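You operate a simulated robot arm through the tools that you are given. There is no shell and no other tool. Be economical: measure what you need, move in short steps, check, and stop when the job is done.

The job below is to be done with a simulated robot arm. You get a single attempt, and the scene is never put back.

## Task
Check the green module and sort it into the rack.
Fine: it sits in the teal carriage: push that home, press check once; GOOD or FAULT side as shown; leave the carriage out.

The check looks at the end state, three seconds after you hand in, the way a careful person would. Anything else that was tipped, shoved, dropped, spilled or broken makes it a failure.

## Robot
A 7-joint arm with a two-finger parallel gripper, fixed in place. Base frame: the origin is at the foot of the arm, x ahead of it, y to its left, z up; the work surface is at about z = 0. Units: mm, rad, N and s.
With the tool pointing down near the work surface it reaches from about 240 to 620 mm from the base axis. Its first joint turns from -1.152 to 1.152 rad. Payload 2.6 kg.
Tool frame: the origin (TCP) lies between the finger pads and is the grasp point; the fingertips stand 30 mm ahead of it; z points along the fingers, y is the line along which they close. Largest opening 94 mm; finger width 28, thickness 10; the body of the gripper, 50 by 96 mm, starts 55 mm behind the TCP.
Orientation is told as [roll, pitch, yaw] about the base's x, y, z axes, in that order, counted from this pose: with the fingers straight down and closing along the base's y, the tool's x points along the base's -x, its y along +y and its z along -z.

## Interface
- The arm moves only by the tool servo_tool. Its argument "targets" is text: rows parted by semicolons, each of 6 numbers parted by spaces: the shift along the tool's x, y, z in mm, then the turn, a rotation vector about the tool's x, y, z in rad. In form: tx ty tz rx ry rz; .... A call has 1 to 20 rows; each row is the pose to reach, as a shift and turn from the pose commanded when the call began, along the tool's axes at that moment. "grip" is the gripper command, from -1 (fully open) to 1 (shut), values between in proportion, set as the call begins (left out, the last holds). A row lasts 0.2 s, in which the tool goes at most 50 mm and 0.15 rad; a call with a longer step from one row to the next is refused whole, and so is a gripper value outside its range. Where a pose cannot be reached the arm comes as near as it can. A force on the tool above 70 N (or 10 N above the force at the start of the call, whichever is more), or a blocked arm, ends the call early, and 0.2 s more pass. The fingers move at their own pace (about 72 mm/s each) and stop on an object; they squeeze with about 30 N. The grip force told is the motor's: it shows also when the fingers shut on nothing. Time passes only in rows, and 0.2 s behind the last, so rows that repeat a pose let the fingers close. The reply holds the time, the measured pose of the TCP, the force on the tool along the base axes, the opening and the grip force, in the units named above and with some noise.
- Cameras (640 x 400 px; columns grow to the right, rows downward): "scene" is fixed at [17.7, 457.1, 524.6]; the picture's right is [-0.62, -0.79, 0.00], its down [-0.73, 0.57, -0.36] and it looks along [0.29, -0.22, -0.93] (base axes); focal length 214 px, centre (320, 200). "wrist" rides on the gripper at [76, 14, -102] in the tool frame; the picture's right is [-0.18, 0.98, 0.00], its down [-0.75, -0.14, -0.64] and it looks along [-0.63, -0.12, 0.77] (tool axes); focal length 243 px, centre (320, 200).
- capture(camera): a new picture of that camera. The clock stands still meanwhile.
- point_at(camera, pixels): for up to 12 pixels [column, row] of the newest picture of that camera ("zoom" is the newest enlarged one), the place [x, y, z] in the base frame of the surface seen there, good to about 2 mm, but the place of the scene camera against the robot may be out by one fixed shift of up to 18 mm in any direction. The clock stands still meanwhile.
- inspect(camera, box): a new picture of the part [left, top, right, bottom] of that camera's present view, enlarged. The clock stands still meanwhile.
- close_job(): hands the job in; it is judged then, once.

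Keep the steps short. Do not move on a guess: measure, check each grasp and each placing, and mend mistakes. In all there are 80 turns and 38 pictures (those below and enlarged ones count). Leave the gripper open and the arm clear of the work at the hand-in unless told otherwise, and finish with a single line.

The tools are called after ">>>" as name(argument=value, ...) on one line, values as JSON. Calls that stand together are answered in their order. servo_tool: Moves the arm, as the interface text tells. Its arguments: {"type":"object","properties":{"targets":{"type":"string"},"grip":{"type":"number"}},"required":["targets"]} The other tools are called the same way: capture (camera) takes a picture; point_at (camera, pixels) gives the place of the surface under pixels of a picture; inspect (camera, box) takes an enlarged picture of a part of a camera's view; close_job () hands the job in.

At the start:

```text
clock: 0.0
ee_pos: [338.6, 66.3, 359.2]
tcp_rot: [-0.001, 0.0, 0.0]
force: [-0.8, -0.1, -0.3]
gripper_width: 93.9
finger_force: 0.0
```

scene: 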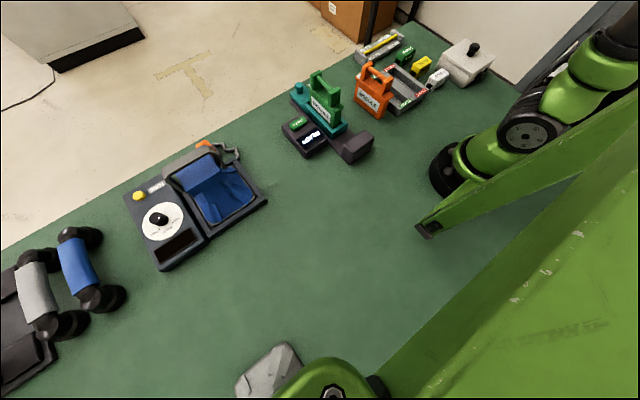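
wrist: 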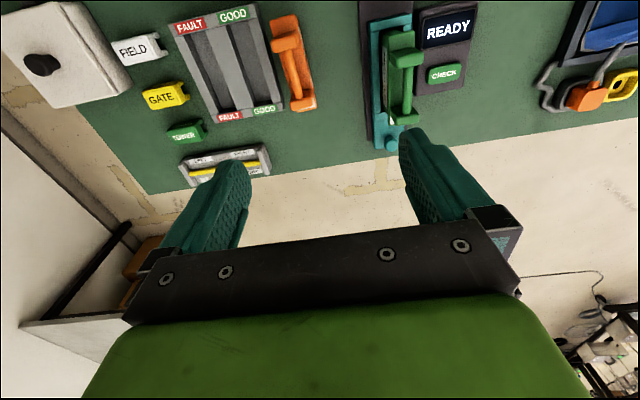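

I see the green module in the teal carriage near wrist (400,80), and the rack near (225,65). I'll enlarge both regions.

>>> inspect(camera="wrist", box=[340, 0, 500, 160])

>>> inspect(camera="scene", box=[270, 20, 510, 170])

>>> point_at(camera="wrist", pixels=[[401, 40], [396, 110], [391, 144], [378, 20], [445, 74], [448, 30], [186, 24], [232, 16], [230, 117], [265, 110], [290, 40], [302, 104]])

```text
2.50 times, centred on (420, 80) of wrist
```

zoom: 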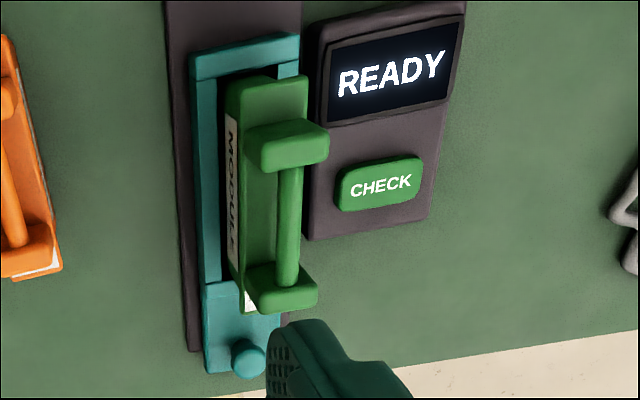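

```text
2.67 times, centred on (390, 95) of scene
```

zoom: 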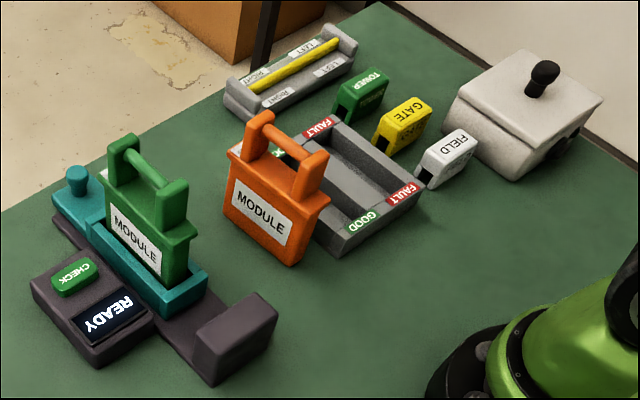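

```text
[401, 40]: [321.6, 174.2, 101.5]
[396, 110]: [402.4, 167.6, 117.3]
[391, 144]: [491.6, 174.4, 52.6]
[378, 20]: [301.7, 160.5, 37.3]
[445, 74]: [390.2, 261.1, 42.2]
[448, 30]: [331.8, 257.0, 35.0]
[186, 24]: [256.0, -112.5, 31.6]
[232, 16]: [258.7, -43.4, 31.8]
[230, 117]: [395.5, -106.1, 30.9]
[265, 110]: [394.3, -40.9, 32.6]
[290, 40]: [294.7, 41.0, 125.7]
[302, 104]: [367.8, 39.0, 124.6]
```

The carriage slides along x toward a dark stop block at the near end. I'll measure the block, the knob and the carriage with the scene camera, and compare with known wrist points to get the offset.

>>> point_at(camera="zoom", pixels=[[237, 318], [75, 175], [190, 290], [75, 277], [110, 315], [145, 170], [122, 145], [175, 187], [57, 193], [185, 310], [362, 220], [405, 190]])

>>> inspect(camera="scene", box=[270, 60, 390, 170])

```text
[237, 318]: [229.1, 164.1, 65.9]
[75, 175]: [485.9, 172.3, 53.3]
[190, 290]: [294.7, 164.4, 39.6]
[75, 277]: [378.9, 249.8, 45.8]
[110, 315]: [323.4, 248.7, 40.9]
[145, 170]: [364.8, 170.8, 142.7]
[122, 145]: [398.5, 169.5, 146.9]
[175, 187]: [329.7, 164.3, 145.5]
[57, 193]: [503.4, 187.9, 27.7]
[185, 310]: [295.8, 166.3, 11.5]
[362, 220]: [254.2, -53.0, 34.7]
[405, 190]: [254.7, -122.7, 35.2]
```

```text
3.64 times, centred on (330, 115) of scene
```

zoom: 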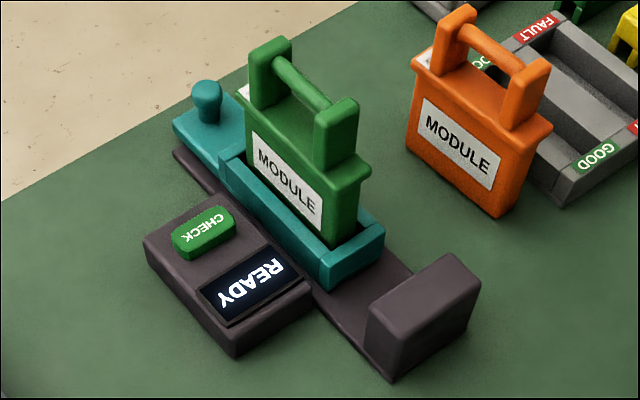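

Comparing the two cameras, scene points are off by about (-5,-10,+3). The teal knob is near x 490, y 175–182, z 52, and the stop block is near x 235. Next I go high above the knob, turning 90° so the fingers close along x and the camera sits on the +y side.

>>> servo_tool(targets="-14 10 12 0 0 0.1428; -28 20 23 0 0 0.2856; -41 30 35 0 0 0.4284; -55 41 47 0 0 0.5712; -69 51 59 0 0 0.714; -82 61 70 0 0 0.8568; -96 71 82 0 0 0.9996; -110 81 94 0 0 1.1424; -123 92 105 0 0 1.2852; -137 102 117 0 0 1.428; -151 112 129 0 0 1.5708; -151 112 129 0 0 1.5708", grip=-1)

>>> capture(camera="wrist")

```text
clock: 2.6
ee_pos: [486.4, 180.9, 229.5]
tcp_rot: [0.0, 0.0, -1.573]
force: [0.0, -0.2, -1.1]
gripper_width: 94.0
finger_force: 0.0
```

```text
32 pictures are left
```

wrist: 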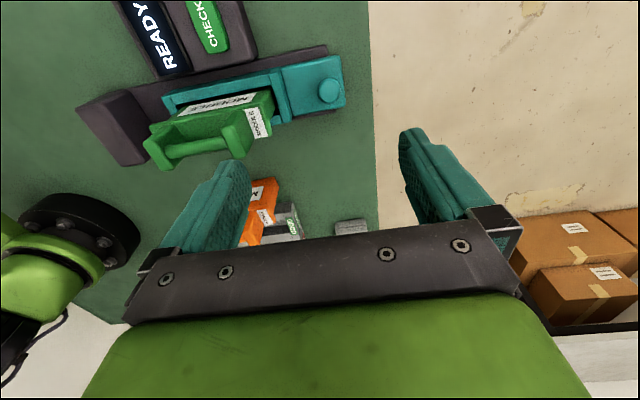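

The knob is clear at (329,90). Now I measure the knob, carriage, stop block, module and check button.

>>> point_at(camera="wrist", pixels=[[329, 90], [318, 90], [340, 90], [329, 80], [329, 99], [312, 70], [345, 104], [140, 95], [170, 100], [210, 25], [257, 97], [228, 138]])

>>> inspect(camera="wrist", box=[70, 0, 390, 200])

```text
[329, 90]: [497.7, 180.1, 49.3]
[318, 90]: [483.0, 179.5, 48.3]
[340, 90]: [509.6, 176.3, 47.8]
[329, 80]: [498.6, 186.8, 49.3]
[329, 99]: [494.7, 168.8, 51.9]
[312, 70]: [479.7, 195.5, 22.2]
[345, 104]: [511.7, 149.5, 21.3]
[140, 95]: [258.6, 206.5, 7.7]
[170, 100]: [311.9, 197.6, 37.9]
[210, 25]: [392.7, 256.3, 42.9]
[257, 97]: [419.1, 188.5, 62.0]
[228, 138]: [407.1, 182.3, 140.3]
```

```text
2.00 times, centred on (230, 100) of wrist
```

zoom: 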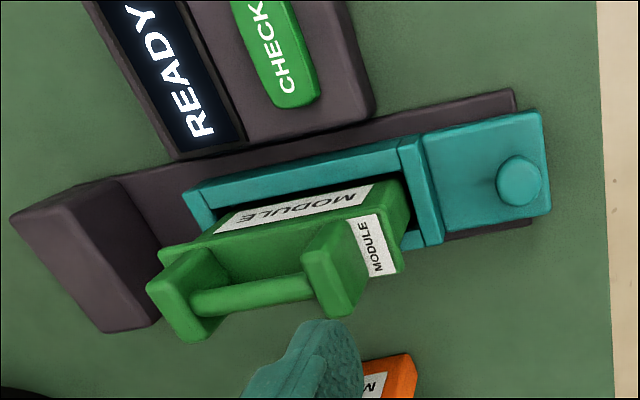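

Knob centre is about (496,178), top z 49, plate z 22. I narrow the fingers to ~60 mm, move over the knob and go down to z 100, then check.

>>> servo_tool(targets="-3 10 30 0 0 0; -3 10 60 0 0 0; -3 10 90 0 0 0; -3 10 115 0 0 0; -3 10 130 0 0 0; -3 10 130 0 0 0", grip=-0.28)

>>> capture(camera="wrist")

```text
clock: 4.0
ee_pos: [500.3, 177.1, 100.9]
tcp_rot: [0.0, -0.001, -1.569]
force: [-0.1, -0.1, 0.4]
gripper_width: 60.3
finger_force: 0.0
```

```text
30 pictures are left
```

wrist: 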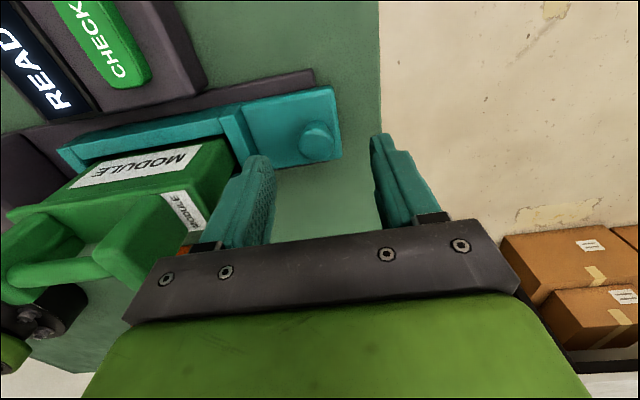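

The knob at (316,140) lies between the fingertips. I re-measure it before lowering.

>>> point_at(camera="wrist", pixels=[[316, 135], [301, 138], [331, 138], [316, 126], [316, 150], [262, 160], [383, 137]])

```text
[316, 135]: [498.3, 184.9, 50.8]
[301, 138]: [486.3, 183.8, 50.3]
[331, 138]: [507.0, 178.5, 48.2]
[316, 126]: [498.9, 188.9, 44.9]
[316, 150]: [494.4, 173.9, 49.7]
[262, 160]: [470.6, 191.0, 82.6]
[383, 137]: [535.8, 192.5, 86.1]
```

Knob centre is about (497,181). I shift +3 in y, lower to z≈58, then close.

>>> servo_tool(targets="3 -1 15 0 0 0; 3 -1 30 0 0 0; 3 -1 42 0 0 0; 3 -1 42 0 0 0")

>>> servo_tool(targets="0 0 0 0 0 0; 0 0 0 0 0 0; 0 0 0 0 0 0; 0 0 0 0 0 0", grip=1)

>>> capture(camera="wrist")

```text
clock: 5.0
ee_pos: [498.5, 179.6, 59.6]
tcp_rot: [0.001, -0.001, -1.57]
force: [-0.3, 0.2, 0.1]
gripper_width: 59.8
finger_force: 0.0
```

```text
clock: 6.0
ee_pos: [496.8, 180.8, 58.5]
tcp_rot: [-0.004, -0.002, -1.571]
force: [-14.4, -4.1, 4.7]
gripper_width: 25.5
finger_force: 45.0
```

```text
29 pictures are left
```

wrist: 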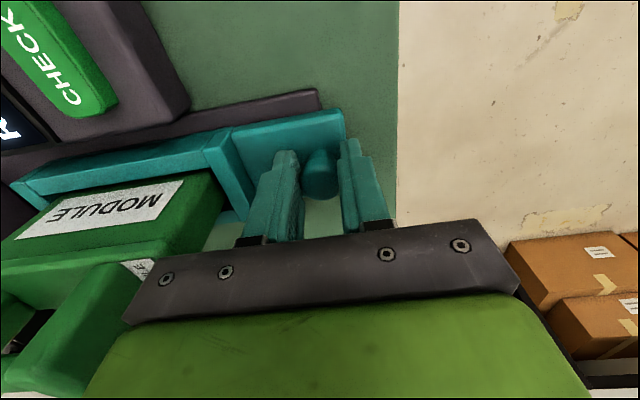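

The knob is held at 25.5 mm. I now push the carriage gently toward -x, 30 mm first.

>>> servo_tool(targets="0 -6 0 0 0 0; 0 -12 0 0 0 0; 0 -18 0 0 0 0; 0 -24 0 0 0 0; 0 -30 0 0 0 0; 0 -30 0 0 0 0")

>>> capture(camera="scene")

```text
clock: 7.4
ee_pos: [468.4, 180.7, 58.6]
tcp_rot: [0.0, -0.001, -1.572]
force: [-1.2, 3.3, -5.3]
gripper_width: 25.5
finger_force: 45.6
```

```text
28 pictures are left
```

scene: 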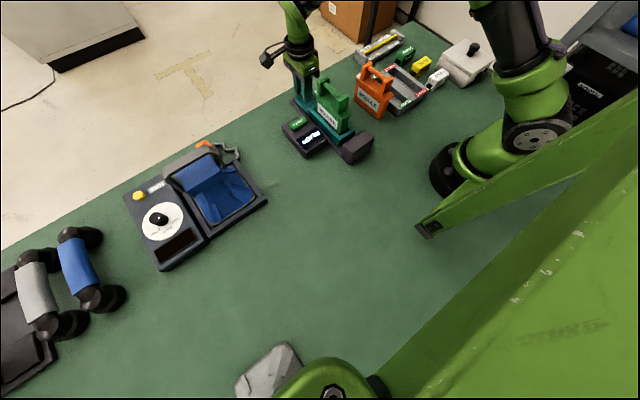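

The carriage moved with the knob. I go on in 4 mm steps until force shows the stop.

>>> servo_tool(targets="0 -4 0 0 0 0; 0 -8 0 0 0 0; 0 -12 0 0 0 0; 0 -15 0 0 0 0; 0 -18 0 0 0 0; 0 -18 0 0 0 0")

>>> inspect(camera="scene", box=[270, 60, 390, 170])

```text
clock: 8.8
ee_pos: [449.5, 180.8, 58.3]
tcp_rot: [0.0, -0.001, -1.57]
force: [-1.4, 7.7, 5.9]
gripper_width: 25.3
finger_force: 45.2
```

```text
3.64 times, centred on (330, 115) of scene
```

zoom: 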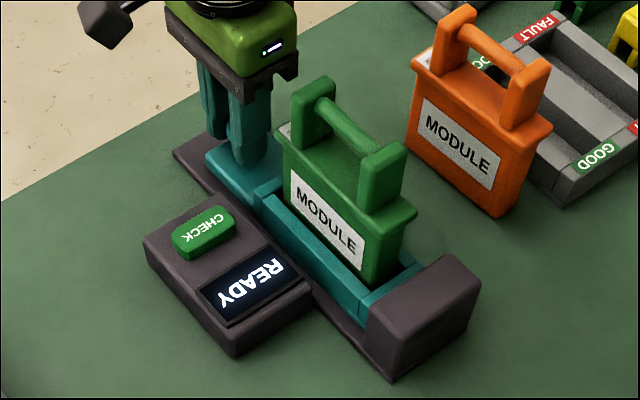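

The carriage is nearly at the block but shows no stop force yet. I push a few mm more.

>>> servo_tool(targets="0 -2 0 0 0 0; 0 -4 0 0 0 0; 0 -6 0 0 0 0; 0 -8 0 0 0 0; 0 -8 0 0 0 0")

```text
clock: 10.0
ee_pos: [446.0, 179.6, 58.9]
tcp_rot: [0.014, 0.001, -1.564]
force: [41.6, 22.0, -30.7]
gripper_width: 25.7
finger_force: 44.8
```

Force rose to 42 N at x≈446, so the carriage is home. I open and lift straight up.

>>> servo_tool(targets="0 0 0 0 0 0; 0 0 0 0 0 0; 0 4 0 0 0 0; 0 4 -30 0 0 0; 0 4 -60 0 0 0; 0 4 -90 0 0 0; 0 4 -120 0 0 0; 0 4 -120 0 0 0", grip=-0.2)

>>> capture(camera="wrist")

```text
clock: 11.8
ee_pos: [446.9, 178.9, 179.4]
tcp_rot: [0.0, -0.001, -1.57]
force: [0.5, 0.7, -0.5]
gripper_width: 56.4
finger_force: 0.2
```

```text
26 pictures are left
```

wrist: 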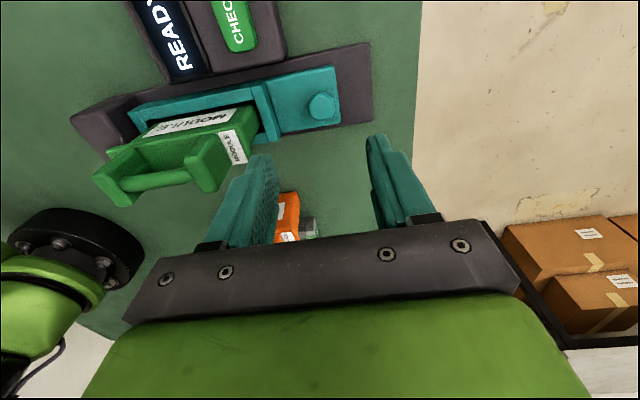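

The carriage sits at the block. Now I measure the check button near (237,25) and the knob.

>>> point_at(camera="wrist", pixels=[[222, 10], [240, 10], [228, 45], [250, 40], [238, 25], [321, 107], [120, 120], [135, 120], [205, 150], [150, 182]])

>>> inspect(camera="wrist", box=[60, 0, 380, 200])

```text
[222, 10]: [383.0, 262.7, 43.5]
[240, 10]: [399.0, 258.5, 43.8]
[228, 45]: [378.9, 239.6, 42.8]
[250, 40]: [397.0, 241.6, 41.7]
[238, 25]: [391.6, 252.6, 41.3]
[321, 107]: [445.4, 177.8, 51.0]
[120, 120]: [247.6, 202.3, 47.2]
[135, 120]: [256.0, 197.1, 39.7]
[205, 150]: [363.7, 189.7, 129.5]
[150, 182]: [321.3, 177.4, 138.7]
```

```text
2.00 times, centred on (220, 100) of wrist
```

zoom: 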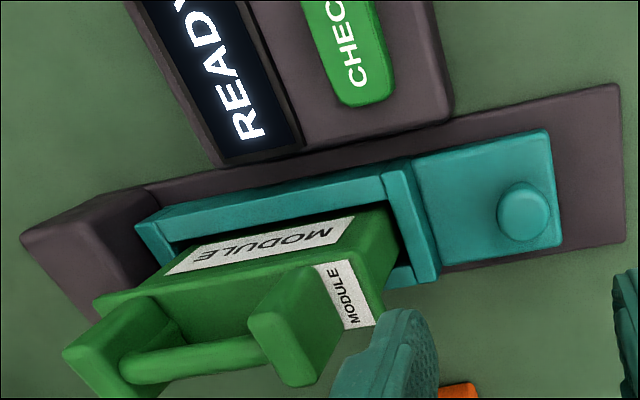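

The button's top centre is about (390,260,42). I close the fingers, move over it at height, then go down to 110 mm.

>>> servo_tool(targets="27 -10 0 0 0 0; 54 -35 0 0 0 0; 81 -57 0 0 0 0; 81 -57 25 0 0 0; 81 -57 50 0 0 0; 81 -57 69 0 0 0; 81 -57 69 0 0 0", grip=1)

>>> capture(camera="wrist")

```text
clock: 13.4
ee_pos: [392.6, 261.9, 107.4]
tcp_rot: [0.0, 0.0, -1.571]
force: [-0.4, 0.0, -0.3]
gripper_width: 0.0
finger_force: 30.1
```

```text
24 pictures are left
```

wrist: 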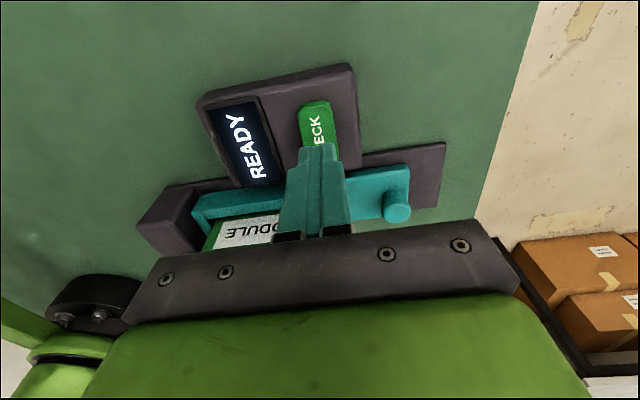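

The fingertips line up above the button. I lower to just above it.

>>> servo_tool(targets="0 -1 15 0 0 0; 0 -1 28 0 0 0; 0 -1 28 0 0 0")

```text
clock: 14.2
ee_pos: [389.5, 261.3, 79.3]
tcp_rot: [0.0, 0.0, -1.571]
force: [-0.6, 0.2, 0.0]
gripper_width: 0.3
finger_force: 29.4
```

Now a single press: 14 mm down in 2 mm steps, watching force.

>>> servo_tool(targets="0 0 3 0 0 0; 0 0 6 0 0 0; 0 0 8 0 0 0; 0 0 10 0 0 0; 0 0 11 0 0 0; 0 0 12 0 0 0")

>>> inspect(camera="scene", box=[270, 60, 390, 170])

```text
clock: 15.6
ee_pos: [388.2, 260.5, 68.8]
tcp_rot: [0.001, 0.001, -1.57]
force: [0.1, 0.5, 2.0]
gripper_width: 0.1
finger_force: 30.5
```

```text
3.64 times, centred on (330, 115) of scene
```

zoom: 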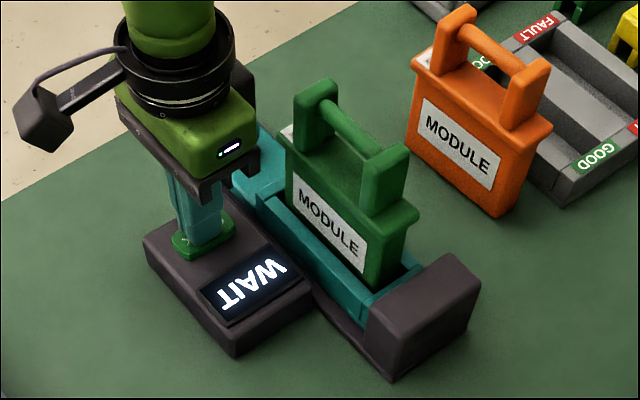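

The screen reads WAIT, so the press took. I lift straight up and wait.

>>> servo_tool(targets="0 0 -30 0 0 0; 0 0 -70 0 0 0; 0 0 -110 0 0 0; 0 0 -110 0 0 0; 0 0 -110 0 0 0; 0 0 -110 0 0 0; 0 0 -110 0 0 0; 0 0 -110 0 0 0")

>>> inspect(camera="scene", box=[270, 60, 390, 170])

```text
clock: 17.4
ee_pos: [388.0, 259.6, 181.8]
tcp_rot: [-0.002, -0.001, -1.571]
force: [-0.5, 0.0, -0.4]
gripper_width: 0.1
finger_force: 29.9
```

```text
3.64 times, centred on (330, 115) of scene
```

zoom: 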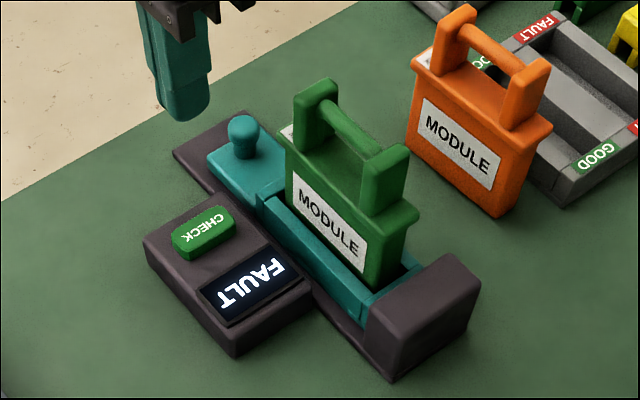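

The screen shows FAULT. Next I pull the carriage out: back over the knob at (445.5,179), with fingers 56 mm open.

>>> servo_tool(targets="-10 30 0 0 0 0; -40 58 0 0 0 0; -80 58 0 0 0 0; -80 58 30 0 0 0; -80 58 60 0 0 0; -80 58 85 0 0 0; -80 58 85 0 0 0", grip=-0.2)

>>> capture(camera="wrist")

```text
clock: 19.0
ee_pos: [443.7, 180.3, 93.6]
tcp_rot: [0.0, 0.0, -1.571]
force: [0.1, -0.4, 0.0]
gripper_width: 56.4
finger_force: 0.0
```

```text
21 pictures are left
```

wrist: 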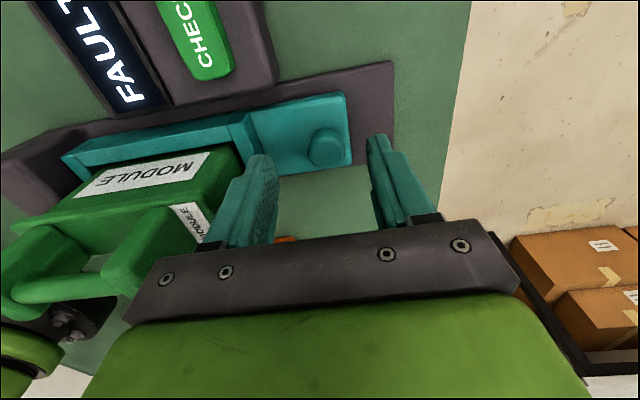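

The knob at (326,147) lies between the fingers. I lower 35 mm with a 2 mm shift in +x, then close.

>>> servo_tool(targets="0 2 15 0 0 0; 0 2 28 0 0 0; 0 2 35 0 0 0; 0 2 35 0 0 0")

>>> servo_tool(targets="0 0 0 0 0 0; 0 0 0 0 0 0; 0 0 0 0 0 0; 0 0 0 0 0 0", grip=1)

```text
clock: 20.0
ee_pos: [447.6, 180.1, 61.1]
tcp_rot: [-0.001, -0.001, -1.572]
force: [-0.3, 0.9, 0.0]
gripper_width: 56.3
finger_force: 0.1
```

```text
clock: 21.0
ee_pos: [447.9, 180.0, 59.4]
tcp_rot: [0.001, 0.001, -1.571]
force: [-0.3, -0.8, -0.5]
gripper_width: 25.6
finger_force: 44.1
```

The knob is held. I pull +x by 50 mm, back to its starting position.

>>> servo_tool(targets="0 7 0 0 0 0; 0 14 0 0 0 0; 0 21 0 0 0 0; 0 28 0 0 0 0; 0 35 0 0 0 0; 0 42 0 0 0 0; 0 47 0 0 0 0; 0 50 0 0 0 0; 0 50 0 0 0 0")

```text
clock: 23.0
ee_pos: [497.3, 179.8, 58.7]
tcp_rot: [-0.003, -0.002, -1.573]
force: [-17.4, -4.2, 8.4]
gripper_width: 25.4
finger_force: 44.3
```

The -17 N shows the outer stop. I release, lift straight up and enlarge the scene view to check.

>>> servo_tool(targets="0 0 0 0 0 0; 0 0 0 0 0 0; 0 0 -30 0 0 0; 0 0 -60 0 0 0; 0 0 -100 0 0 0; 0 0 -140 0 0 0; 0 0 -180 0 0 0; 0 0 -220 0 0 0; 0 0 -220 0 0 0", grip=-0.2)

>>> servo_tool(targets="0 -13 0 0 0 -0.1428; 0 -26 0 0 0 -0.2856; 0 -39 0 0 0 -0.4284; 0 -52 0 0 0 -0.5712; 0 -65 0 0 0 -0.714; 0 -78 0 0 0 -0.8568; 0 -91 0 0 0 -0.9996; 0 -104 0 0 0 -1.1424; 0 -117 0 0 0 -1.2852; 0 -130 0 0 0 -1.428; 0 -135 0 0 0 -1.5708; 0 -135 0 0 0 -1.5708")

>>> capture(camera="wrist")

>>> inspect(camera="scene", box=[270, 60, 390, 170])

```text
clock: 25.0
ee_pos: [497.4, 181.3, 279.6]
tcp_rot: [0.001, 0.0, -1.571]
force: [-0.9, 0.3, 0.1]
gripper_width: 56.4
finger_force: 0.0
```

```text
clock: 27.6
ee_pos: [365.5, 181.6, 279.5]
tcp_rot: [0.001, -0.001, 0.002]
force: [-0.4, -0.3, 0.6]
gripper_width: 56.3
finger_force: 0.1
```

```text
20 pictures are left
```

wrist: 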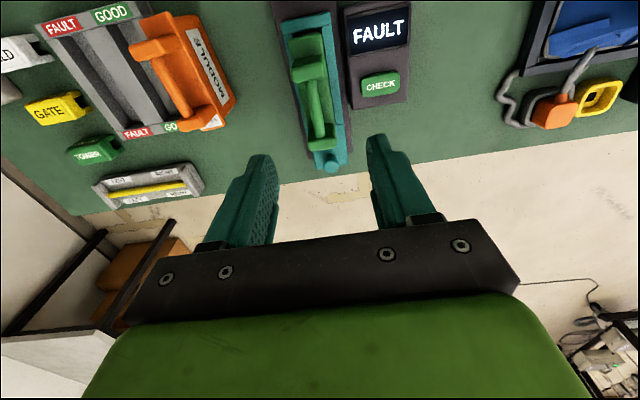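

```text
3.64 times, centred on (330, 115) of scene
```

zoom: 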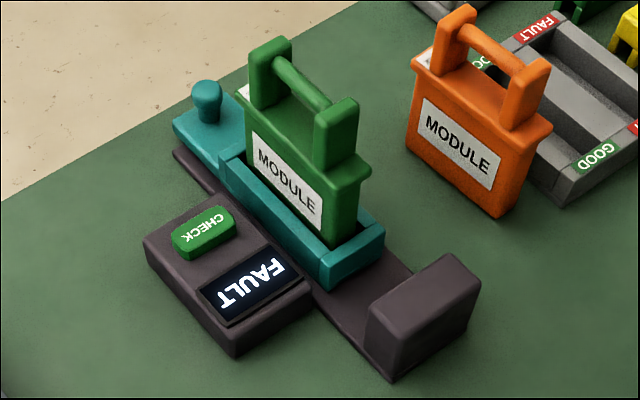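

The carriage is out as at the start and the screen still says FAULT. Now I enlarge the handle and the rack in the wrist view.

>>> inspect(camera="wrist", box=[260, 0, 420, 180])

>>> point_at(camera="wrist", pixels=[[314, 95], [309, 95], [319, 95], [318, 120], [312, 70], [310, 45], [322, 142], [308, 85], [322, 128], [309, 75], [316, 110]])

```text
2.22 times, centred on (340, 90) of wrist
```

zoom: 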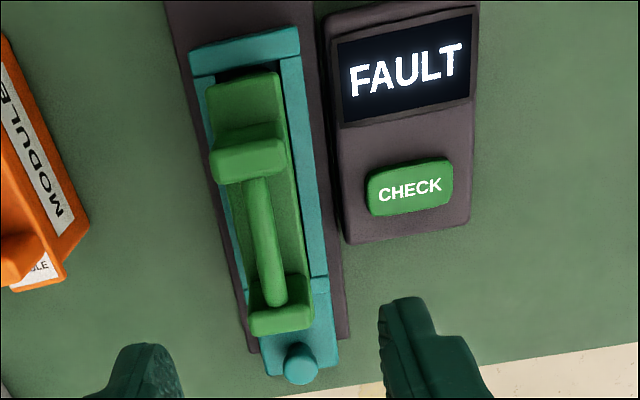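

```text
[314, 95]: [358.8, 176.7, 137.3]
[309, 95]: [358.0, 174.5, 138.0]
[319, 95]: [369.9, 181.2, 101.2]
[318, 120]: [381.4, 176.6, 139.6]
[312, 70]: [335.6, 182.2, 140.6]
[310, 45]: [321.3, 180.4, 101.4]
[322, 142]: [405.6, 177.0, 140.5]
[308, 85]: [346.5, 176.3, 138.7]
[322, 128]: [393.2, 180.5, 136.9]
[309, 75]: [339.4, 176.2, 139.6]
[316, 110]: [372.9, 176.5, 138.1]
```

The bar runs x≈345–395, y≈177, top z≈139; the module's shoulder is at z≈101. I lower to z≈185 above (368,177.5) and recheck.

>>> servo_tool(targets="-2 -4 30 0 0 0; -2 -4 60 0 0 0; -2 -4 85 0 0 0; -2 -4 95 0 0 0; -2 -4 95 0 0 0")

>>> capture(camera="wrist")

```text
clock: 28.8
ee_pos: [365.3, 178.3, 184.0]
tcp_rot: [0.0, -0.001, -0.001]
force: [0.3, -0.9, 0.0]
gripper_width: 56.2
finger_force: 0.0
```

```text
17 pictures are left
```

wrist: 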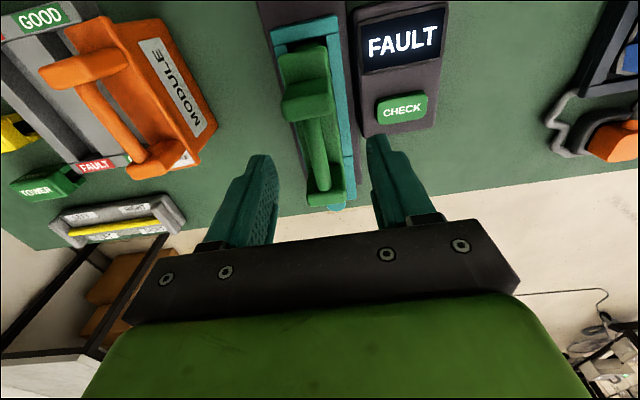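

The bar lies between the fingers. I verify the bar's ends and sides.

>>> point_at(camera="wrist", pixels=[[316, 140], [312, 140], [320, 140], [311, 118], [322, 185], [318, 160], [309, 105], [323, 195], [262, 158], [374, 140]])

```text
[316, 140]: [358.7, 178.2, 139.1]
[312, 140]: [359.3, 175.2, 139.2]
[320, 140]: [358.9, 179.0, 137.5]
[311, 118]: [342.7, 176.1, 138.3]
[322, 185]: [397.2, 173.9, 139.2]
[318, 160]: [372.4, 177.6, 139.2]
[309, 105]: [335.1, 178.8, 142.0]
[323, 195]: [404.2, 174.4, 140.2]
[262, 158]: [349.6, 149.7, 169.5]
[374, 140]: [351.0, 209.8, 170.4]
```

Bar centre is about (369,177). I lower to z≈136 and close.

>>> servo_tool(targets="-2 -1 15 0 0 0; -2 -1 30 0 0 0; -2 -1 42 0 0 0; -2 -1 48 0 0 0; -2 -1 48 0 0 0")

>>> servo_tool(targets="0 0 0 0 0 0; 0 0 0 0 0 0; 0 0 0 0 0 0; 0 0 0 0 0 0", grip=1)

```text
clock: 30.0
ee_pos: [367.8, 176.7, 137.1]
tcp_rot: [-0.001, -0.001, -0.001]
force: [-0.1, -0.4, -0.3]
gripper_width: 56.3
finger_force: 0.0
```

```text
clock: 31.0
ee_pos: [368.4, 178.0, 136.3]
tcp_rot: [0.0, 0.001, -0.002]
force: [-0.4, -0.2, 0.5]
gripper_width: 15.7
finger_force: 29.9
```

The bar is held at 15.7 mm. I lift straight up slowly.

>>> servo_tool(targets="0 0 -8 0 0 0; 0 0 -16 0 0 0; 0 0 -26 0 0 0; 0 0 -38 0 0 0; 0 0 -52 0 0 0; 0 0 -68 0 0 0; 0 0 -86 0 0 0; 0 0 -104 0 0 0; 0 0 -122 0 0 0; 0 0 -140 0 0 0; 0 0 -156 0 0 0; 0 0 -165 0 0 0; 0 0 -165 0 0 0")

>>> capture(camera="wrist")

>>> capture(camera="scene")

```text
clock: 33.8
ee_pos: [368.0, 177.4, 300.7]
tcp_rot: [-0.002, 0.002, 0.001]
force: [0.5, 0.7, -2.6]
gripper_width: 15.6
finger_force: 30.2
```

```text
16 pictures are left
```

wrist: 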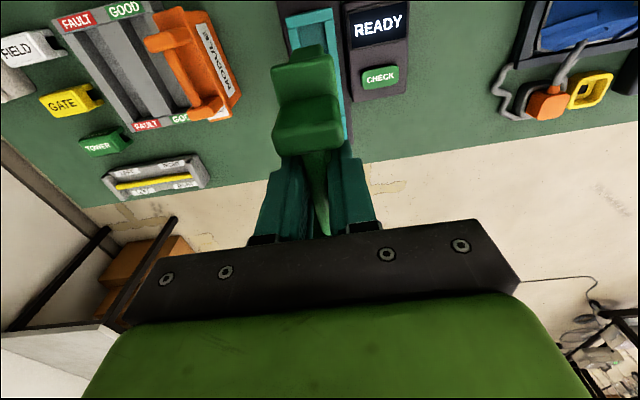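

```text
15 pictures are left
```

scene: 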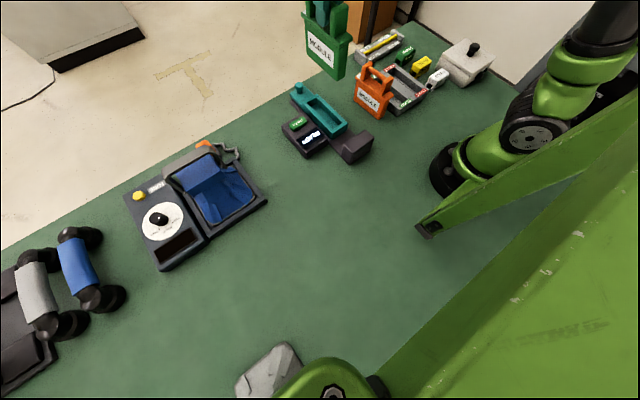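

The module hangs straight and the screen reset to READY with the carriage empty and out. Now I measure the rack slots from a close-up.

>>> inspect(camera="wrist", box=[40, 0, 240, 140])

```text
2.86 times, centred on (140, 70) of wrist
```

zoom: 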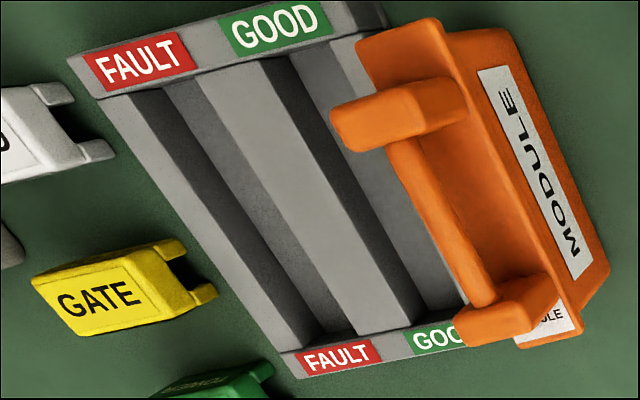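

>>> point_at(camera="zoom", pixels=[[120, 110], [190, 212], [200, 205], [225, 195], [250, 190], [265, 175], [320, 170], [275, 300], [308, 290], [335, 290], [155, 75], [345, 345]])

```text
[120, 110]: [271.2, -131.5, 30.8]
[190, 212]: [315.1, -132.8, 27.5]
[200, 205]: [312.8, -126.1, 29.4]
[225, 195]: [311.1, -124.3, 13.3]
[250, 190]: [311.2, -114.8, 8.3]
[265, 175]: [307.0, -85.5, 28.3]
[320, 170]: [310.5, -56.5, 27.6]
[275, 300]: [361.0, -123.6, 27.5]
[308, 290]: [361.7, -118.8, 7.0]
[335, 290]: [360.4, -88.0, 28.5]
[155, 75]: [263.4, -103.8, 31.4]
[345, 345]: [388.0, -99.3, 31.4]
```

The FAULT slot spans y≈-124 to -89 and x≈262–390. I carry the module above the orange one (bottom ≈190 vs top 141) to y≈0 for a better look.

>>> servo_tool(targets="4 -10 -5 0 0 0; 10 -28 -10 0 0 0; 16 -48 -10 0 0 0; 22 -68 -10 0 0 0; 28 -88 -10 0 0 0; 34 -108 -10 0 0 0; 40 -128 -10 0 0 0; 45 -148 -10 0 0 0; 48 -166 -10 0 0 0; 48 -177 -10 0 0 0; 48 -177 -10 0 0 0")

>>> inspect(camera="wrist", box=[140, 0, 380, 160])

```text
clock: 36.2
ee_pos: [320.6, -1.6, 309.1]
tcp_rot: [0.001, 0.0, 0.0]
force: [-0.9, -0.4, -3.4]
gripper_width: 15.7
finger_force: 29.4
```

```text
2.50 times, centred on (260, 80) of wrist
```

zoom: 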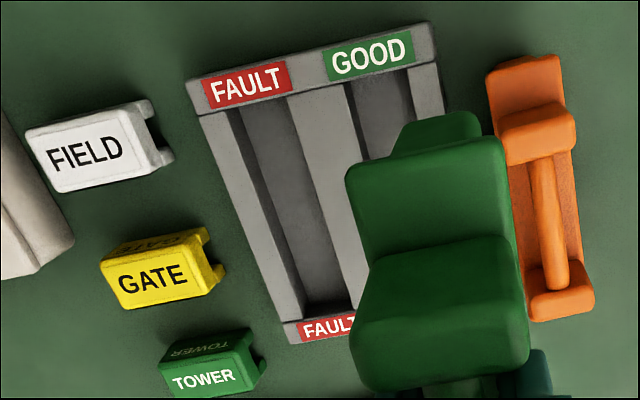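

>>> point_at(camera="zoom", pixels=[[242, 160], [236, 160], [298, 130], [304, 130], [280, 260], [275, 260], [333, 240], [339, 240], [265, 102], [265, 94], [325, 309], [325, 318]])

>>> point_at(camera="zoom", pixels=[[245, 132], [255, 175], [285, 190], [300, 240], [318, 290], [250, 250], [225, 160], [330, 170], [438, 130], [500, 200], [365, 330], [510, 330]])

```text
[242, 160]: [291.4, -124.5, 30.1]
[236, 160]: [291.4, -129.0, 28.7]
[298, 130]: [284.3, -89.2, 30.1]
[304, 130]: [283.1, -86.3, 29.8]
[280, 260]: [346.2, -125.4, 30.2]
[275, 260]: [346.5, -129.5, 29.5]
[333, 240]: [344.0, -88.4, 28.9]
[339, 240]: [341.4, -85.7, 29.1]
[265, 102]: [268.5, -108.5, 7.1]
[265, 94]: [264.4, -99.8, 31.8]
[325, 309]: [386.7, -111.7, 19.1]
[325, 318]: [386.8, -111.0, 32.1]
```

```text
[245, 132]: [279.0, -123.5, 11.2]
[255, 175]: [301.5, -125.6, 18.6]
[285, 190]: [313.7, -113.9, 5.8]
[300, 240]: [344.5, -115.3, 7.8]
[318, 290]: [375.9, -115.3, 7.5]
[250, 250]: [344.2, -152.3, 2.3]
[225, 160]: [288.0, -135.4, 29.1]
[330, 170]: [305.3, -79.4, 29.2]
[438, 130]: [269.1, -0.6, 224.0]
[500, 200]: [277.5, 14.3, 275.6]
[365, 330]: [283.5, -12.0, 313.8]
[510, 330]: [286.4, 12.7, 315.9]
```

The FAULT slot is y -125…-89.5 (centre -107), x 268…386 (centre 327), floor z≈7, wall tops z≈30. I move over it at height and lower until the bottom is about 40 mm above the walls.

>>> servo_tool(targets="-2 -8 0 0 0 0; -4 -24 0 0 0 0; -6 -44 0 0 0 0; -6 -64 0 0 0 0; -6 -84 0 0 0 0; -6 -98 0 0 0 0; -6 -105 0 0 0 0; -6 -105 15 0 0 0; -6 -105 35 0 0 0; -6 -105 60 0 0 0; -6 -105 85 0 0 0; -6 -105 103 0 0 0; -6 -105 114 0 0 0; -6 -105 114 0 0 0")

>>> capture(camera="wrist")

>>> inspect(camera="scene", box=[330, 0, 490, 120])

```text
clock: 39.2
ee_pos: [323.9, -106.3, 195.1]
tcp_rot: [0.001, 0.001, 0.0]
force: [-0.3, -1.0, -3.8]
gripper_width: 16.0
finger_force: 30.0
```

```text
12 pictures are left
```

wrist: 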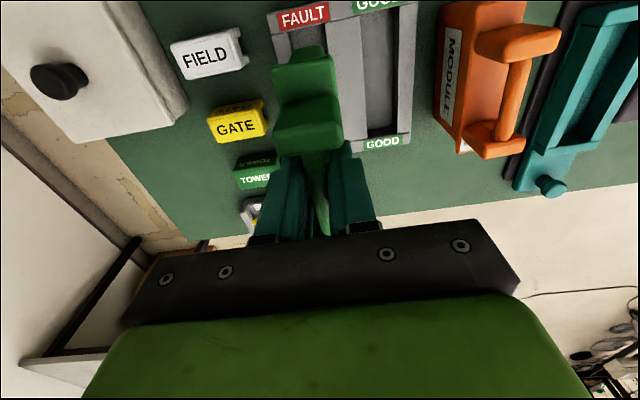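

```text
3.33 times, centred on (410, 60) of scene
```

zoom: 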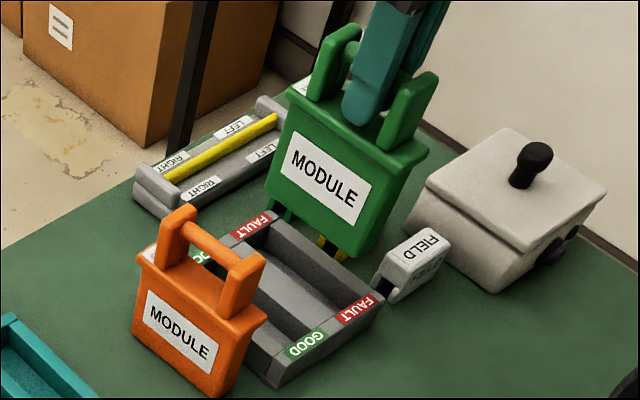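

The module is over the FAULT slot. I check its side edges against the slot walls in the wrist view, and its height and ends in the zoom.

>>> point_at(camera="wrist", pixels=[[277, 128], [338, 122], [282, 75], [332, 62], [283, 100], [336, 100], [335, 30], [280, 40]])

>>> point_at(camera="zoom", pixels=[[268, 192], [350, 252], [352, 215], [285, 120], [405, 165], [345, 300], [380, 288], [270, 215], [240, 235]])

```text
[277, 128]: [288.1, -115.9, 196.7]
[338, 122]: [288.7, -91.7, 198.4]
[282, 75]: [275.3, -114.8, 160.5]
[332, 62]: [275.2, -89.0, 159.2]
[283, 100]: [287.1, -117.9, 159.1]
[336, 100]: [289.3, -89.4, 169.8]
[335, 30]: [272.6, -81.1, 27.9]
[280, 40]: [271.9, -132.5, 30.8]
```

```text
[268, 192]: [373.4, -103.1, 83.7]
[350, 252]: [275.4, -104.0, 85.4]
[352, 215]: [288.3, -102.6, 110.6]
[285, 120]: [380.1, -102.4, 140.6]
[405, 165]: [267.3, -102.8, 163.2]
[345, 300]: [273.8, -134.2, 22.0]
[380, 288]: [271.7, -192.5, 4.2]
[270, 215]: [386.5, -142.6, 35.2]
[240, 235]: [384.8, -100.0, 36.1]
```

The module seems centred at y≈-104 and the slot at -107. I enlarge the wrist view to verify.

>>> inspect(camera="wrist", box=[250, 0, 410, 160])

```text
2.50 times, centred on (330, 80) of wrist
```

zoom: 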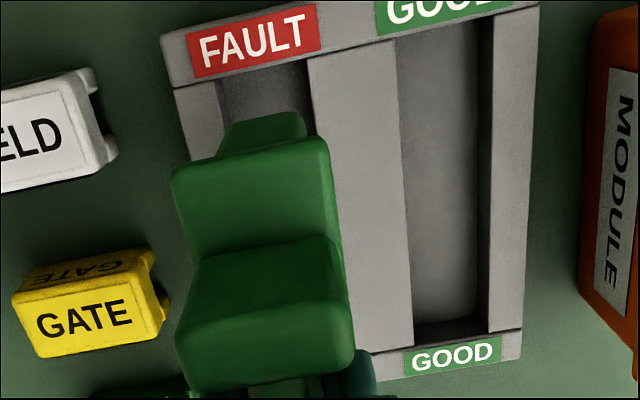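

>>> point_at(camera="zoom", pixels=[[214, 100], [222, 90], [306, 70], [312, 75], [318, 110], [226, 140], [302, 125], [182, 200], [328, 185], [186, 340], [348, 330], [487, 200]])

```text
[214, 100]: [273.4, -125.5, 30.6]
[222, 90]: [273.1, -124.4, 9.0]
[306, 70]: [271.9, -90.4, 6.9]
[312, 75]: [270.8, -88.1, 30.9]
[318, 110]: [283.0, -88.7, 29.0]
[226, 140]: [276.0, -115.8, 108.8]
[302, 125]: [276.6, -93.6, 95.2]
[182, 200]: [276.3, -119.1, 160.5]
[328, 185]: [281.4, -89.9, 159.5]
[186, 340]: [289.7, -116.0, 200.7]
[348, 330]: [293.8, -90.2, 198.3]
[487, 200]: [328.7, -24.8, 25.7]
```

Slot centre is -107 and module centre ≈-104.5, so I shift -2.5 mm in y and +2 in x. Then I lower to just above the walls.

>>> servo_tool(targets="-2 -2.5 0 0 0 0; -2 -2.5 10 0 0 0; -2 -2.5 20 0 0 0; -2 -2.5 28 0 0 0; -2 -2.5 34 0 0 0; -2 -2.5 34 0 0 0")

>>> inspect(camera="scene", box=[330, 0, 490, 120])

>>> inspect(camera="wrist", box=[250, 0, 410, 160])

```text
clock: 40.6
ee_pos: [327.9, -107.9, 164.1]
tcp_rot: [0.001, -0.001, 0.0]
force: [-0.4, -0.3, -2.6]
gripper_width: 16.0
finger_force: 30.2
```

```text
3.33 times, centred on (410, 60) of scene
```

zoom: 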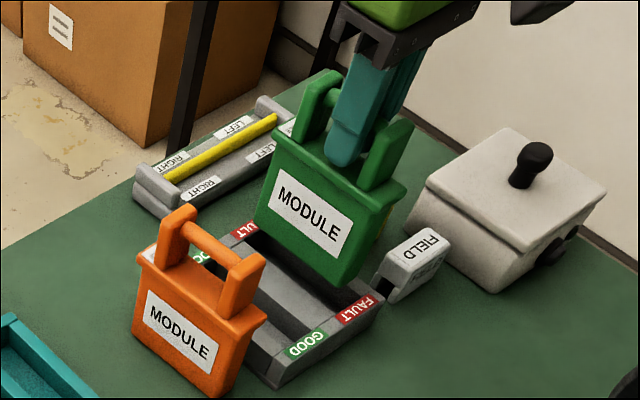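

```text
2.50 times, centred on (330, 80) of wrist
```

zoom: 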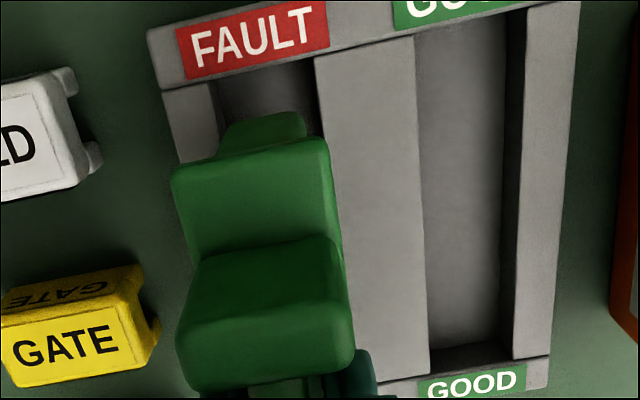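

Aligned and still above the walls. I lower slowly in small steps toward z≈130 and watch for contact.

>>> servo_tool(targets="0 0 4 0 0 0; 0 0 8 0 0 0; 0 0 12 0 0 0; 0 0 16 0 0 0; 0 0 20 0 0 0; 0 0 24 0 0 0; 0 0 27 0 0 0; 0 0 27 0 0 0")

```text
clock: 42.1
ee_pos: [328.6, -108.4, 141.9]
tcp_rot: [0.001, -0.007, -0.006]
force: [-5.7, -0.3, 8.1]
gripper_width: 15.7
finger_force: 30.5
stopped in row 7: the force on the tool passed its limit (the readings are from after the stop); the commanded pose is now the measured one
```

Contact came at z≈142, higher than the 130 I expected. I look before doing anything.

>>> inspect(camera="wrist", box=[250, 0, 410, 160])

>>> inspect(camera="scene", box=[360, 20, 440, 100])

```text
2.50 times, centred on (330, 80) of wrist
```

zoom: 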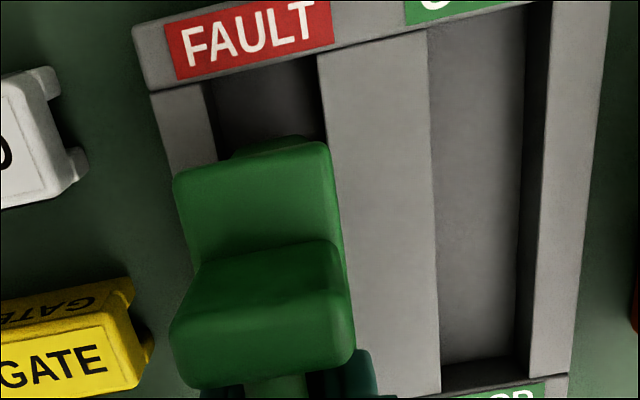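

```text
5.00 times, centred on (400, 60) of scene
```

zoom: 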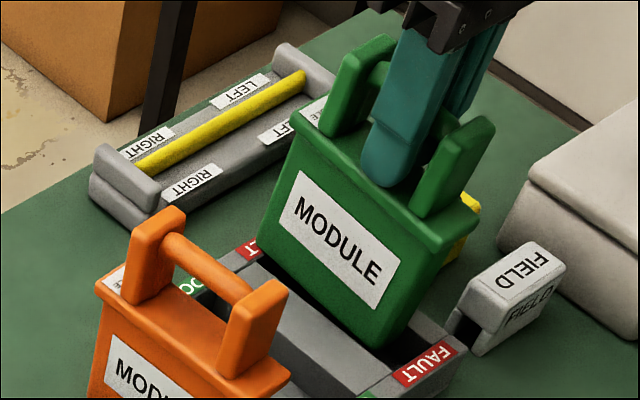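

>>> point_at(camera="zoom", pixels=[[300, 170], [395, 255], [285, 215], [372, 305], [262, 228], [375, 345], [385, 45], [480, 125], [320, 320], [412, 330], [262, 275], [425, 250]])

```text
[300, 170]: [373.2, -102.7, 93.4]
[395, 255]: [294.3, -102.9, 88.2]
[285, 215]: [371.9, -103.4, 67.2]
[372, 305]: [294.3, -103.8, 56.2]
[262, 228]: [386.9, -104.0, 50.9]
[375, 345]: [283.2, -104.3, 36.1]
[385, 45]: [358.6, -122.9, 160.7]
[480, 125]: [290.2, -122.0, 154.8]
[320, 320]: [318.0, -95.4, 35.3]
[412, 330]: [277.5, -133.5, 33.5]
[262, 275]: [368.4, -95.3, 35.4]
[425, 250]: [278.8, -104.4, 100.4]
```

The scene shows the module tilted about 0.08 rad, far end up: its far bottom edge landed on the far end wall (x≈387). I lift 40 mm and measure where it hangs.

>>> servo_tool(targets="0 0 -6 0 0 0; 0 0 -14 0 0 0; 0 0 -26 0 0 0; 0 0 -40 0 0 0; 0 0 -40 0 0 0; 0 0 -40 0 0 0")

>>> inspect(camera="scene", box=[360, 10, 440, 110])

```text
clock: 43.5
ee_pos: [327.5, -109.3, 182.8]
tcp_rot: [0.001, -0.004, -0.003]
force: [0.5, 0.0, -2.6]
gripper_width: 15.8
finger_force: 30.0
```

```text
4.00 times, centred on (400, 60) of scene
```

zoom: 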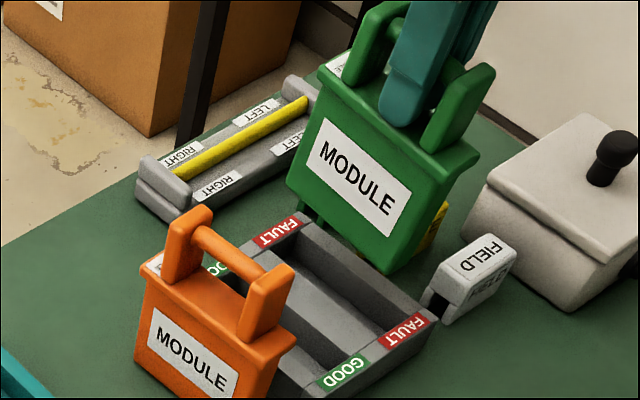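

>>> point_at(camera="zoom", pixels=[[328, 122], [409, 188], [312, 160], [389, 234], [291, 183], [388, 268], [322, 75], [440, 172], [276, 235], [405, 328], [318, 230], [425, 312]])

```text
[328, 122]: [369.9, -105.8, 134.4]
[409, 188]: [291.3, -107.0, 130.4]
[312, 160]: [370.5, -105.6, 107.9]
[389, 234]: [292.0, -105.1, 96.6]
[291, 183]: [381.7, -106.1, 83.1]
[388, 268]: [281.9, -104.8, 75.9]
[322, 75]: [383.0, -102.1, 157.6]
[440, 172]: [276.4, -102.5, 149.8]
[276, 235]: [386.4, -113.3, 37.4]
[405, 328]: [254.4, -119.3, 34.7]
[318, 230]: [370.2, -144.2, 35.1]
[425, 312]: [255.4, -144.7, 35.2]
```

The module still hangs 0.073 rad far-end-up, with its bottom centre at x≈335, which is too far out. I turn the tool +0.075 about y to level it, shift -5 mm in x, and re-measure.

>>> servo_tool(targets="2 0 0 0 0.04 0; 5 1 0 0 0.077 0.003; 5 1 0 0 0.077 0.003; 5 1 0 0 0.077 0.003")

>>> inspect(camera="scene", box=[360, 10, 440, 110])

```text
clock: 44.5
ee_pos: [324.3, -108.2, 181.2]
tcp_rot: [0.0, 0.073, -0.007]
force: [-0.3, 0.1, -3.1]
gripper_width: 16.2
finger_force: 30.0
```

```text
4.00 times, centred on (400, 60) of scene
```

zoom: 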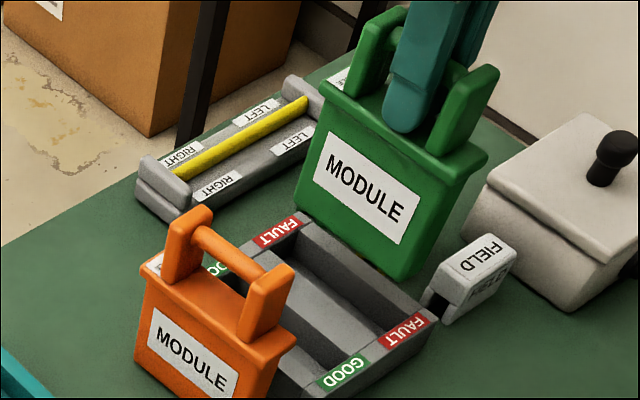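

>>> point_at(camera="zoom", pixels=[[331, 137], [419, 196], [317, 180], [401, 243], [298, 202], [402, 277], [321, 91], [446, 176], [300, 222], [420, 305], [298, 245], [375, 328]])

>>> point_at(camera="wrist", pixels=[[320, 60]])

```text
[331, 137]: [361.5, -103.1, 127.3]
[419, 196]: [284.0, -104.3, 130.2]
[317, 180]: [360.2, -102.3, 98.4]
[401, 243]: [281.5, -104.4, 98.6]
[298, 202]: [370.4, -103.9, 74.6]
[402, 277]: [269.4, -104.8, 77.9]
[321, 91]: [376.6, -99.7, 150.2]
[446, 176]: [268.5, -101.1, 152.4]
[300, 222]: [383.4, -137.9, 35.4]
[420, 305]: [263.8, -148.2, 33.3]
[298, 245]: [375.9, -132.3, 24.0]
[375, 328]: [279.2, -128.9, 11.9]
```

```text
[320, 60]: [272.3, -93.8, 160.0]
```

The module is now level within 0.02 rad, and its bottom centre matches the rack centre in the scene frame (320 vs 320). I check the orange module's height to know the true module height.

>>> point_at(camera="zoom", pixels=[[190, 220], [270, 275], [240, 255], [290, 340], [245, 397], [145, 285], [137, 360], [335, 252], [405, 279], [300, 212], [360, 20], [490, 75]])

```text
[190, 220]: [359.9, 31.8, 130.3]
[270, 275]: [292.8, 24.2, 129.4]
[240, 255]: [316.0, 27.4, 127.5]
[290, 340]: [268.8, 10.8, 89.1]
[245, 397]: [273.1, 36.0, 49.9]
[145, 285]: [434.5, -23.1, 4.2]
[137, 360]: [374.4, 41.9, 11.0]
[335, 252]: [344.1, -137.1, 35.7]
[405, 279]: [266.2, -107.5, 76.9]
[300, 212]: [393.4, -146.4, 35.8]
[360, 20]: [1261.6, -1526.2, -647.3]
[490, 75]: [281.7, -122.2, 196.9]
```

Module height is about 120 below the grasp, so the earlier contact was the wall top and seating should come near TCP z≈122–127. I trim (y -1, pitch -0.015) and lower in 3–4 mm steps.

>>> servo_tool(targets="0 -1 0 0 -0.015 0.004; -0.7 -1 10 0 -0.015 0.004; -1.5 -1 20 0 -0.015 0.004; -2 -1 28 0 -0.015 0.004; -2.3 -1 32 0 -0.015 0.004; -2.6 -1 36 0 -0.015 0.004; -2.8 -1 39 0 -0.015 0.004; -3.1 -1 42 0 -0.015 0.004; -3.3 -1 45 0 -0.015 0.004; -3.5 -1 48 0 -0.015 0.004")

```text
clock: 46.7
ee_pos: [323.1, -106.8, 133.6]
tcp_rot: [0.0, 0.054, -0.012]
force: [0.1, -0.2, -3.1]
gripper_width: 15.9
finger_force: 30.4
```

It is past the former contact height with no force, so the module is inside the slot. I go on in 2 mm steps until it seats.

>>> servo_tool(targets="-0.1 0 2 0 0 -0.006; -0.2 0 4 0 0 -0.011; -0.3 0 6 0 0 -0.011; -0.5 0 8 0 0 -0.011; -0.6 0 10 0 0 -0.011; -0.7 0 12 0 0 -0.011")

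```text
clock: 48.1
ee_pos: [322.3, -108.7, 123.2]
tcp_rot: [0.0, 0.053, 0.0]
force: [0.3, 1.7, 15.4]
gripper_width: 16.0
finger_force: 29.6
```

The tool feels 15 N upward at z≈123, which fits seating on the slot floor. I check before letting go.

>>> inspect(camera="scene", box=[360, 10, 440, 110])

```text
4.00 times, centred on (400, 60) of scene
```

zoom: 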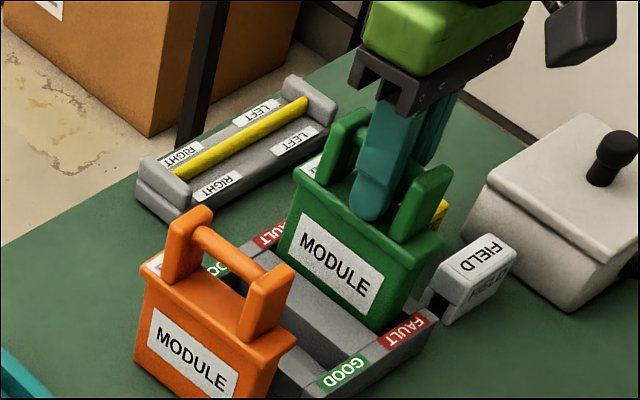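

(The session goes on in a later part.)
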